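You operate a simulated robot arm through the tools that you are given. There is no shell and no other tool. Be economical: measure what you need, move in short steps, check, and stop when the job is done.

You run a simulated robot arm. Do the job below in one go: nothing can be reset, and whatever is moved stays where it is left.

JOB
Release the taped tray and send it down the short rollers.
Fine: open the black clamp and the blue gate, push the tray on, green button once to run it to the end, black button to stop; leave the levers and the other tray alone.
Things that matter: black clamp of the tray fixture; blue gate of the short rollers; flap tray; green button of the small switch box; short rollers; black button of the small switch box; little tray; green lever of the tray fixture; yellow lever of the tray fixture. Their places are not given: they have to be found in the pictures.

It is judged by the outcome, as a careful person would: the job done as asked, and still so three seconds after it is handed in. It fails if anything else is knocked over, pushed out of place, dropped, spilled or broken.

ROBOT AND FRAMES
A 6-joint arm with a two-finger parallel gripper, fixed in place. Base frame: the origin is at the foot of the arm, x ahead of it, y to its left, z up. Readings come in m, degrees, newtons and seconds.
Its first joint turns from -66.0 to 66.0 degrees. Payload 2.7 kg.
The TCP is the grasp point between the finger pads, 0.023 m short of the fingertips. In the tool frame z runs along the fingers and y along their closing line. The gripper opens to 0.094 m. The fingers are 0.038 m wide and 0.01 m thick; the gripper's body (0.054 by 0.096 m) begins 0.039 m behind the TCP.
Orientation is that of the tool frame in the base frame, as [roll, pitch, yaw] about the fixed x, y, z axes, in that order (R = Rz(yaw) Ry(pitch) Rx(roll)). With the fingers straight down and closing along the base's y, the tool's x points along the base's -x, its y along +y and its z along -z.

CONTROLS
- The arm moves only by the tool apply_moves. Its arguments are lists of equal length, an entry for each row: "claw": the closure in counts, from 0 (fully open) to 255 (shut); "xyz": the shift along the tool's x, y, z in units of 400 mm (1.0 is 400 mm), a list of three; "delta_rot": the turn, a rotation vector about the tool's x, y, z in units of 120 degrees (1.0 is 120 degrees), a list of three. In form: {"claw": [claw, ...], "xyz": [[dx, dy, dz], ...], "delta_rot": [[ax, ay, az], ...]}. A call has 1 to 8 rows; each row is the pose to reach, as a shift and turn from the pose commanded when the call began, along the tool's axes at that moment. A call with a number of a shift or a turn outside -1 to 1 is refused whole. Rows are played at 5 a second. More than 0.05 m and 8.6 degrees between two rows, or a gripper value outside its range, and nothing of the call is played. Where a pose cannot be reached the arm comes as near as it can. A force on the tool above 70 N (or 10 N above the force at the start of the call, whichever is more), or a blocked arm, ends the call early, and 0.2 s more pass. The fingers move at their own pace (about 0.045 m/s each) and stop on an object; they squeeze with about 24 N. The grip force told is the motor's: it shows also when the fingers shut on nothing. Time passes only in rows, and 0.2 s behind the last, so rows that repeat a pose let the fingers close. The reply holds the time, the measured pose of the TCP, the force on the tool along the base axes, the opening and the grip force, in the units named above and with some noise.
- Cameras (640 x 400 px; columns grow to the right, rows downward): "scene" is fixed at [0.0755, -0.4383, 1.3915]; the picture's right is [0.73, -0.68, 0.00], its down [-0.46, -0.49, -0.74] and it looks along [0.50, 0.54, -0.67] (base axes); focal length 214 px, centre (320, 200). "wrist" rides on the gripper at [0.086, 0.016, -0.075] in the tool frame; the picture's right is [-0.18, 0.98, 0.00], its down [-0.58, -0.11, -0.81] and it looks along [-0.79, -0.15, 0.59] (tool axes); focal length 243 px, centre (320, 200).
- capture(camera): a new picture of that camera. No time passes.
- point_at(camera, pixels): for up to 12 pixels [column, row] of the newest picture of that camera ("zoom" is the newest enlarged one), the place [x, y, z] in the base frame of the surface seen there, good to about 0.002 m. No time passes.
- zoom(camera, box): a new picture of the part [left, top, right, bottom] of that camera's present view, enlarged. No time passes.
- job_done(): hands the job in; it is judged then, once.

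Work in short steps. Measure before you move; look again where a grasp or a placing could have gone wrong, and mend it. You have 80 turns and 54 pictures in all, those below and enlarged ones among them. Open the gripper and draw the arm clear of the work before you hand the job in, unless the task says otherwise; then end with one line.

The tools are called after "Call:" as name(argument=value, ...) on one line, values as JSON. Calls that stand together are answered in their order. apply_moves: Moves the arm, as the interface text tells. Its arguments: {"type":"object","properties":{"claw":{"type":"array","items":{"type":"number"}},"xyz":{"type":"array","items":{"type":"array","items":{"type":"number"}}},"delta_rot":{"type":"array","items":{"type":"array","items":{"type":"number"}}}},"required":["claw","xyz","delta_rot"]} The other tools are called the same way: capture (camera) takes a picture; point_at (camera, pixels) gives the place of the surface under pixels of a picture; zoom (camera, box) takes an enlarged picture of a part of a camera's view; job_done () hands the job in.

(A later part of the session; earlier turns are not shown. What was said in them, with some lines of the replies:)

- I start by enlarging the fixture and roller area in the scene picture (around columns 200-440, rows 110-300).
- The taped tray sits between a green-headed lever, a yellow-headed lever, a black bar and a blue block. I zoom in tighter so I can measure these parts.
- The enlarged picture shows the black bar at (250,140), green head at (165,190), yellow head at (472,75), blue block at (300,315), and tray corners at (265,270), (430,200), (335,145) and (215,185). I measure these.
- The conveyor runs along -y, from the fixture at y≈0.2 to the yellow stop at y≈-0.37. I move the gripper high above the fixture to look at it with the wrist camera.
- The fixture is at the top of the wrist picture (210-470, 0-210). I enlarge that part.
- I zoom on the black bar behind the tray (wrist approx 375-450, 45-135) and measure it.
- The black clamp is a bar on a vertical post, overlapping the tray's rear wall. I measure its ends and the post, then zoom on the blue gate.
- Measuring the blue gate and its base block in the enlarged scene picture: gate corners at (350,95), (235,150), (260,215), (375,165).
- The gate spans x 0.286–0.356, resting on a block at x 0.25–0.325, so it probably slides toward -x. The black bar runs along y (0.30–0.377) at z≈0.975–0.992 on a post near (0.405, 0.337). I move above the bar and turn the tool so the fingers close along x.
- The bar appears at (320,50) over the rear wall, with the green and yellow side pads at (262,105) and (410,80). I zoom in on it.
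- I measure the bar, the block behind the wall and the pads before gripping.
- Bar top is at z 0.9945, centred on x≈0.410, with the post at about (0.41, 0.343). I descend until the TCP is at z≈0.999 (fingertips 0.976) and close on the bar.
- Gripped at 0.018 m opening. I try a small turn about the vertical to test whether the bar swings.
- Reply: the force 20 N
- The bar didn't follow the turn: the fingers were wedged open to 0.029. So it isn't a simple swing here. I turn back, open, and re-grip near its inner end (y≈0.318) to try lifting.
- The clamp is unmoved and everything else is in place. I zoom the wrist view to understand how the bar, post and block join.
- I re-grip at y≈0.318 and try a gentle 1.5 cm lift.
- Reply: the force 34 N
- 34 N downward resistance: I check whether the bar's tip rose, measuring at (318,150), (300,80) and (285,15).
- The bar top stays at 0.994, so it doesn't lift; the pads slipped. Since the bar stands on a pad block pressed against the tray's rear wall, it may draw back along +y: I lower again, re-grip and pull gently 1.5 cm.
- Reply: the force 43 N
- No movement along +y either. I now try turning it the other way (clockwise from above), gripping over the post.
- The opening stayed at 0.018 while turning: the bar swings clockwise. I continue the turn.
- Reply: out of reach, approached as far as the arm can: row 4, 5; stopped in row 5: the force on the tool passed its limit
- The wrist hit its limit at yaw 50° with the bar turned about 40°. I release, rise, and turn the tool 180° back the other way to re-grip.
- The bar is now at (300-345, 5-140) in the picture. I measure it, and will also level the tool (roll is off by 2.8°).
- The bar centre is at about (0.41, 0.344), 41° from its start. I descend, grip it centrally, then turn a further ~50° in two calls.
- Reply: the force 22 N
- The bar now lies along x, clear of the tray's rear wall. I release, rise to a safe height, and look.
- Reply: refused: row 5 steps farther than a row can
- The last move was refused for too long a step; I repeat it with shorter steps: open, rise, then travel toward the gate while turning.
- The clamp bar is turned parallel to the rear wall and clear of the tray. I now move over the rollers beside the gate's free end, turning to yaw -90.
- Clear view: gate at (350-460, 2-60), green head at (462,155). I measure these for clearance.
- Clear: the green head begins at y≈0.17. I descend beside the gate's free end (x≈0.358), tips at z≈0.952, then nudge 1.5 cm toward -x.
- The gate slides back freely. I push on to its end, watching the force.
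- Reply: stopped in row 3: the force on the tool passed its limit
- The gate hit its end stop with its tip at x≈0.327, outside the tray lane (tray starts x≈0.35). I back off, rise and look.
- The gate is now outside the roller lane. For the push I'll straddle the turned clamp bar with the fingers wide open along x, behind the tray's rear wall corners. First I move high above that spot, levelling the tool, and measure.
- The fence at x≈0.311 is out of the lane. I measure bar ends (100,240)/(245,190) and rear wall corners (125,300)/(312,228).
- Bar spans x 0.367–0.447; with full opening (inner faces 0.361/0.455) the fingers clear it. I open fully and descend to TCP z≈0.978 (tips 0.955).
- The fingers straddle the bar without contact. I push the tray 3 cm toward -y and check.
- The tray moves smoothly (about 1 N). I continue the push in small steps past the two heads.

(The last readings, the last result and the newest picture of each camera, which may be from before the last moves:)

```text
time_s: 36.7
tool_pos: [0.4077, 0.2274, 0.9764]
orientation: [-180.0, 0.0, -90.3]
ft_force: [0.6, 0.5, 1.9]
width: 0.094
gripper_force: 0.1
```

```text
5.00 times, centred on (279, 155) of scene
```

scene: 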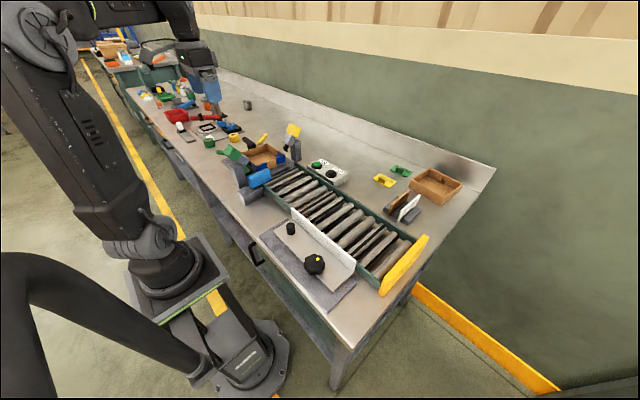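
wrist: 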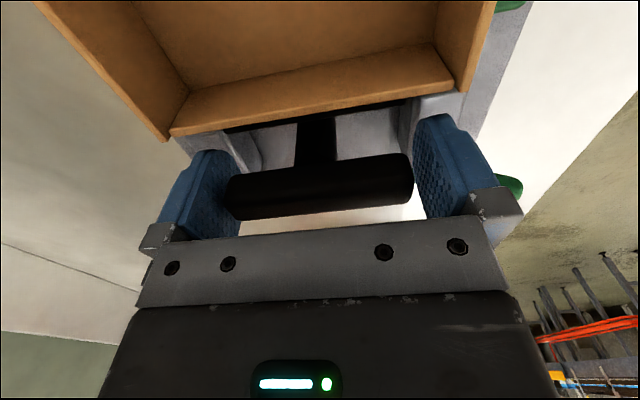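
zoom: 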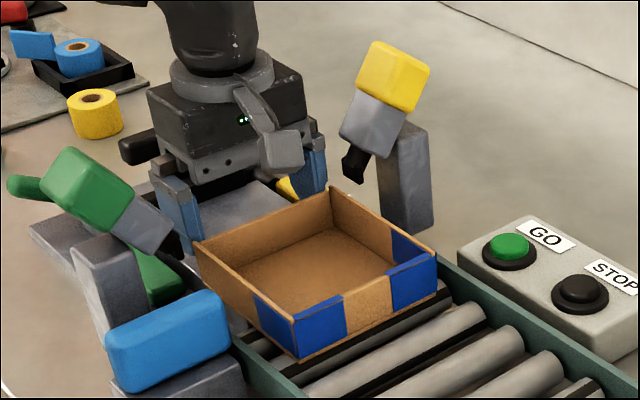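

The tray is half on the rollers and square. I narrow the fingers a little (to ~0.07) to clear the black noses, then push another 6.5 cm.

Call:
apply_moves(claw=[65, 65, 65, 65, 65, 65, 65, 65], xyz=[[0, 0, 0], [0, 0, 0], [0.025, 0, 0], [0.05, 0, 0], [0.08, 0, 0], [0.11, 0, 0], [0.14, 0, 0], [0.165, 0, 0]], delta_rot=[[0, 0, 0], [0, 0, 0], [0, 0, 0], [0, 0, 0], [0, 0, 0], [0, 0, 0], [0, 0, 0], [0, 0, 0]])

Call:
zoom(camera="scene", box=[215, 115, 343, 195])

```text
time_s: 38.5
tool_pos: [0.4068, 0.1611, 0.9776]
orientation: [-179.9, 0.1, -90.3]
ft_force: [-0.1, -0.1, 0.3]
width: 0.0699
gripper_force: 0.0
```

```text
5.00 times, centred on (279, 155) of scene
```

zoom: 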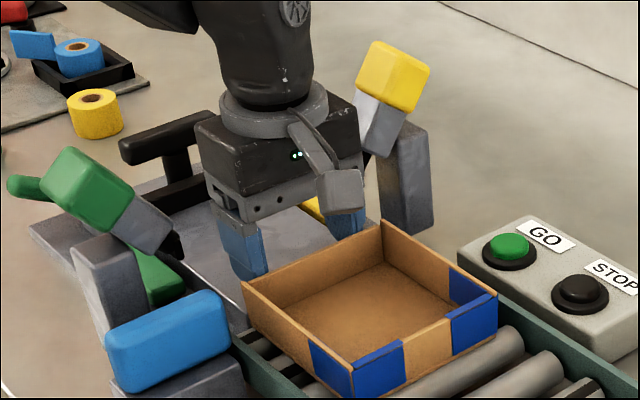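

The tray is fully on the rollers (rear wall at y≈0.142). I rise straight up, closing the fingers, and measure the two buttons.

Call:
apply_moves(claw=[65, 65, 255, 255, 255], xyz=[[-0.02, 0, -0.05], [-0.02, 0, -0.15], [-0.02, 0, -0.25], [-0.02, 0, -0.35], [-0.02, 0, -0.42]], delta_rot=[[0, 0, 0], [0, 0, 0], [0, 0, 0], [0, 0, 0], [0, 0, 0]])

Call:
zoom(camera="scene", box=[295, 150, 359, 190])

```text
time_s: 39.7
tool_pos: [0.4076, 0.1684, 1.1467]
orientation: [179.9, 0.0, -90.2]
ft_force: [-0.1, 0.4, -0.2]
width: 0.0
gripper_force: 0.1
```

```text
10.00 times, centred on (327, 170) of scene
```

zoom: 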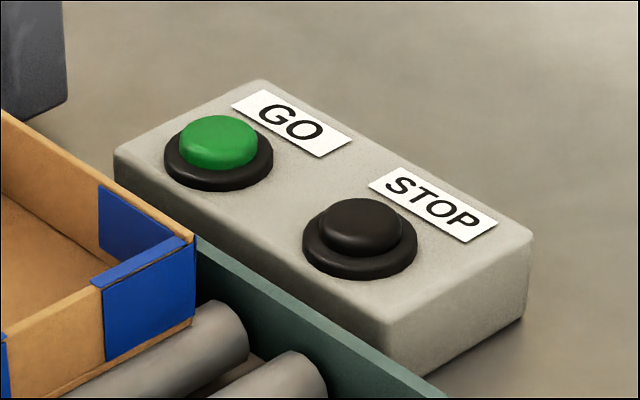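

Green cap centre is around (218,135) and black cap around (360,222) in the enlargement; I measure both and their collars.

Call:
point_at(camera="zoom", pixels=[[218, 132], [200, 130], [238, 132], [218, 180], [360, 218], [340, 218], [380, 218], [355, 270], [200, 200]])

```text
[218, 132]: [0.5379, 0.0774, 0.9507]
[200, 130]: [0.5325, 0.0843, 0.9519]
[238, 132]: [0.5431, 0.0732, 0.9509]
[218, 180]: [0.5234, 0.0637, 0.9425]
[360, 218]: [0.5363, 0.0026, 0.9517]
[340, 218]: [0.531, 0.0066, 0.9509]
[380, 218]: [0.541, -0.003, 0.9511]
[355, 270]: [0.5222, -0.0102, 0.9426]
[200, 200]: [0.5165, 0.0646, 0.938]
```

GO cap is at (0.538, 0.077, 0.951), STOP at (0.536, 0.0025, 0.951). I move above GO with closed fingers.

Call:
apply_moves(claw=[255, 255, 255, 255, 255, 255, 255, 255], xyz=[[0.1, 0, 0], [0.2, -0.03, 0], [0.2285, -0.11, 0], [0.2285, -0.2, 0], [0.2285, -0.29, 0], [0.2285, -0.326, 0.06], [0.2285, -0.326, 0.16], [0.2285, -0.326, 0.24]], delta_rot=[[0, 0, 0], [0, 0, 0], [0, 0, 0], [0, 0, 0], [0, 0, 0], [0, 0, 0], [0, 0, 0], [0, 0, 0]])

Call:
capture(camera="wrist")

```text
time_s: 41.5
tool_pos: [0.5407, 0.0788, 1.0492]
orientation: [-179.9, 0.0, -90.3]
ft_force: [-0.4, 0.1, 0.6]
width: 0.0
gripper_force: 24.2
```

```text
13 pictures are left
```

wrist: 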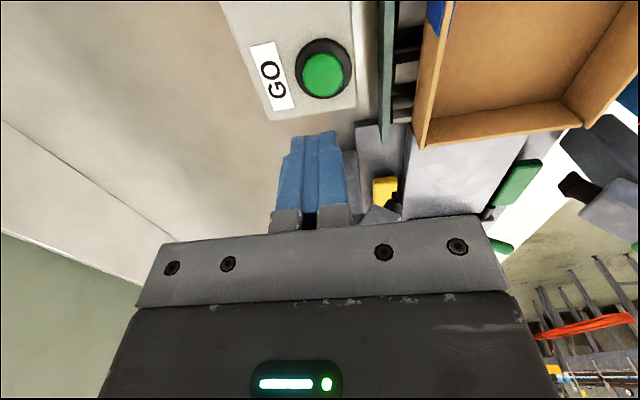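

Aligned over GO. I press about 6 mm once and withdraw.

Call:
apply_moves(claw=[255, 255, 255, 255, 255, 255], xyz=[[0.004, 0.007, 0.1], [0.004, 0.007, 0.17], [0.004, 0.007, 0.19], [0.004, 0.007, 0.203], [0.004, 0.007, 0.17], [0.004, 0.007, 0.08]], delta_rot=[[0, 0, 0], [0, 0, 0], [0, 0, 0], [0, 0, 0], [0, 0, 0], [0, 0, 0]])

Call:
capture(camera="scene")

```text
time_s: 42.9
tool_pos: [0.539, 0.073, 1.0199]
orientation: [-180.0, 0.0, -90.3]
ft_force: [0.8, -1.1, 0.9]
width: 0.0
gripper_force: 23.9
```

```text
12 pictures are left
```

scene: 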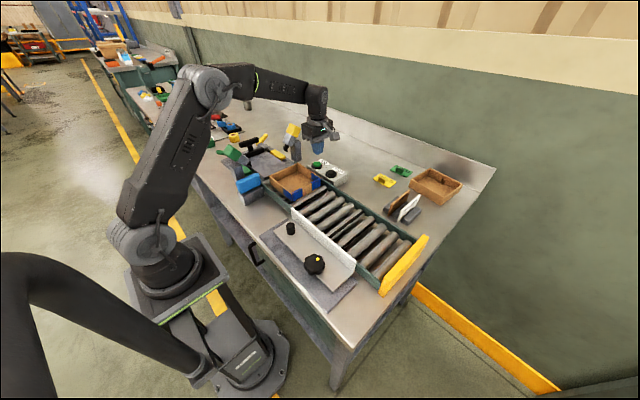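

The tray seems about where I left it or just starting. I move above STOP meanwhile and look again.

Call:
apply_moves(claw=[255, 255, 255], xyz=[[0.08, 0.007, -0.02], [0.172, 0.007, -0.02], [0.172, 0.007, 0]], delta_rot=[[0, 0, 0], [0, 0, 0], [0, 0, 0]])

Call:
zoom(camera="scene", box=[230, 130, 454, 300])

```text
time_s: 43.7
tool_pos: [0.5339, 0.0054, 1.0182]
orientation: [180.0, 0.0, -90.3]
ft_force: [-0.3, -0.1, -0.2]
width: 0.0
gripper_force: 23.6
```

```text
2.35 times, centred on (342, 215) of scene
```

zoom: 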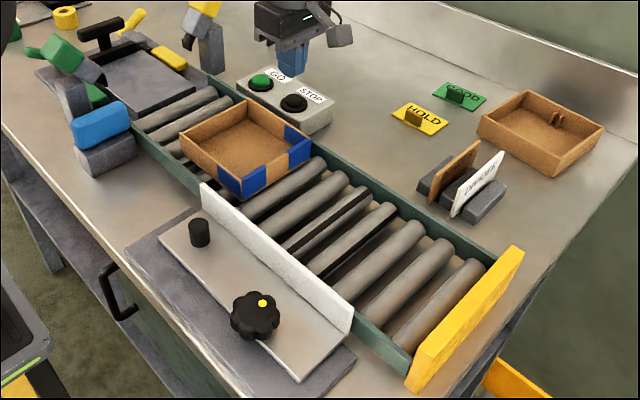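

The tray is running smoothly along the rollers. I wait at STOP for a while and check again.

Call:
apply_moves(claw=[255, 255, 255, 255, 255, 255, 255, 255], xyz=[[0.005, -0.005, 0.05], [0.005, -0.005, 0.05], [0.005, -0.005, 0.05], [0.005, -0.005, 0.05], [0.005, -0.005, 0.05], [0.005, -0.005, 0.05], [0.005, -0.005, 0.05], [0.005, -0.005, 0.05]], delta_rot=[[0, 0, 0], [0, 0, 0], [0, 0, 0], [0, 0, 0], [0, 0, 0], [0, 0, 0], [0, 0, 0], [0, 0, 0]])

Call:
zoom(camera="scene", box=[230, 130, 454, 300])

```text
time_s: 45.5
tool_pos: [0.5344, 0.0043, 0.9978]
orientation: [-180.0, 0.0, -90.3]
ft_force: [-0.6, 0.1, -0.1]
width: 0.0002
gripper_force: 24.2
```

```text
2.35 times, centred on (342, 215) of scene
```

zoom: 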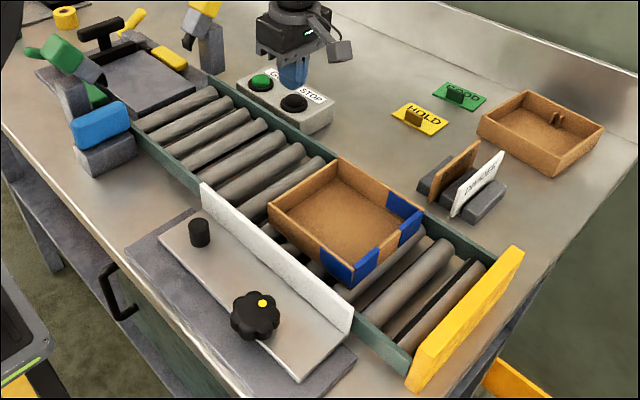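

The tray has ~0.1 m to go. I wait another ~1.6 s.

Call:
apply_moves(claw=[255, 255, 255, 255, 255, 255, 255], xyz=[[0.004, -0.003, 0.02], [0.004, -0.003, 0.02], [0.004, -0.003, 0.02], [0.004, -0.003, 0.02], [0.004, -0.003, 0.02], [0.004, -0.003, 0.02], [0.004, -0.003, 0.02]], delta_rot=[[0, 0, 0], [0, 0, 0], [0, 0, 0], [0, 0, 0], [0, 0, 0], [0, 0, 0], [0, 0, 0]])

Call:
zoom(camera="scene", box=[230, 130, 454, 300])

```text
time_s: 47.1
tool_pos: [0.5344, 0.0009, 0.9905]
orientation: [-180.0, 0.0, -90.3]
ft_force: [0.4, -0.2, 0.1]
width: 0.0
gripper_force: 23.8
```

```text
2.35 times, centred on (342, 215) of scene
```

zoom: 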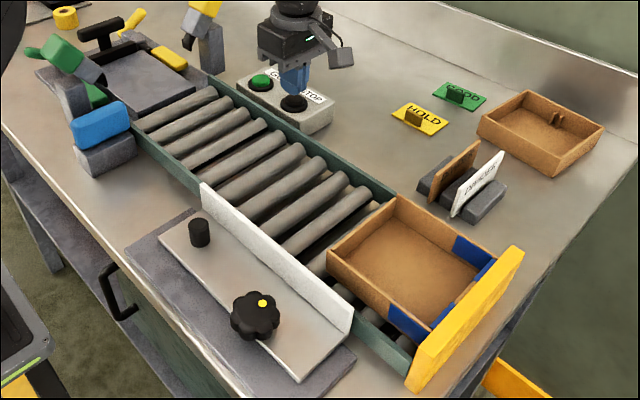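

The tray has reached the yellow end. I press STOP now and withdraw.

Call:
apply_moves(claw=[255, 255, 255, 255, 255], xyz=[[-0.004, -0.004, 0.035], [-0.004, -0.004, 0.058], [-0.004, -0.004, 0.03], [-0.004, -0.004, -0.05], [-0.004, -0.004, -0.15]], delta_rot=[[0, 0, 0], [0, 0, 0], [0, 0, 0], [0, 0, 0], [0, 0, 0]])

Call:
zoom(camera="scene", box=[230, 130, 454, 300])

```text
time_s: 48.3
tool_pos: [0.5389, 0.002, 1.0497]
orientation: [179.9, 0.0, -90.2]
ft_force: [0.9, -0.4, 0.0]
width: 0.0
gripper_force: 24.2
```

```text
2.35 times, centred on (342, 215) of scene
```

zoom: 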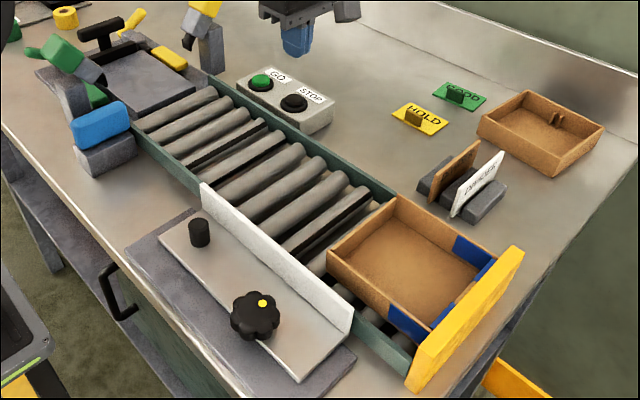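

I rise clear and open the gripper, then compare the roller stripes with this picture to verify they stopped.

Call:
apply_moves(claw=[255, 0, 0, 0, 0], xyz=[[0, 0.05, -0.1], [0, 0.1, -0.2], [0, 0.15, -0.3], [0, 0.2, -0.4], [0, 0.2, -0.4]], delta_rot=[[0, 0, 0], [0, 0, 0], [0, 0, 0], [0, 0, 0], [0, 0, 0]])

Call:
zoom(camera="scene", box=[230, 130, 454, 300])

```text
time_s: 49.5
tool_pos: [0.4602, 0.0039, 1.2104]
orientation: [180.0, -0.1, -90.4]
ft_force: [-0.8, 0.4, -0.2]
width: 0.0869
gripper_force: 0.1
```

```text
2.35 times, centred on (342, 215) of scene
```

zoom: 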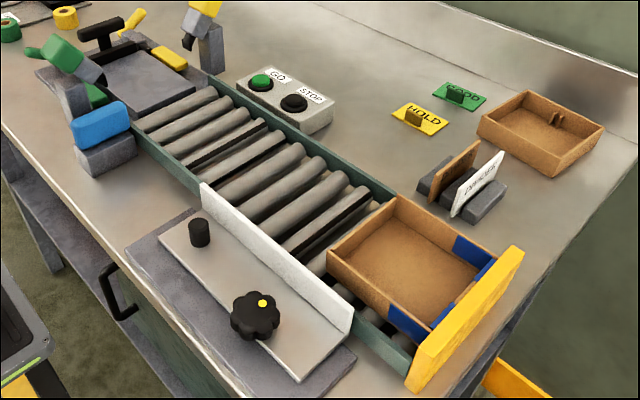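

The roller stripes are identical in both pictures, so the rollers have stopped. The tray rests at the yellow end, the clamp and gate are open, and the arm is clear with the gripper open, so I hand in.

Call:
job_done()

```text
The job is handed in.
```

The taped tray is at the end of the short rollers and the rollers are stopped. The black clamp and blue gate are open, and I didn't touch the levers or the other tray.
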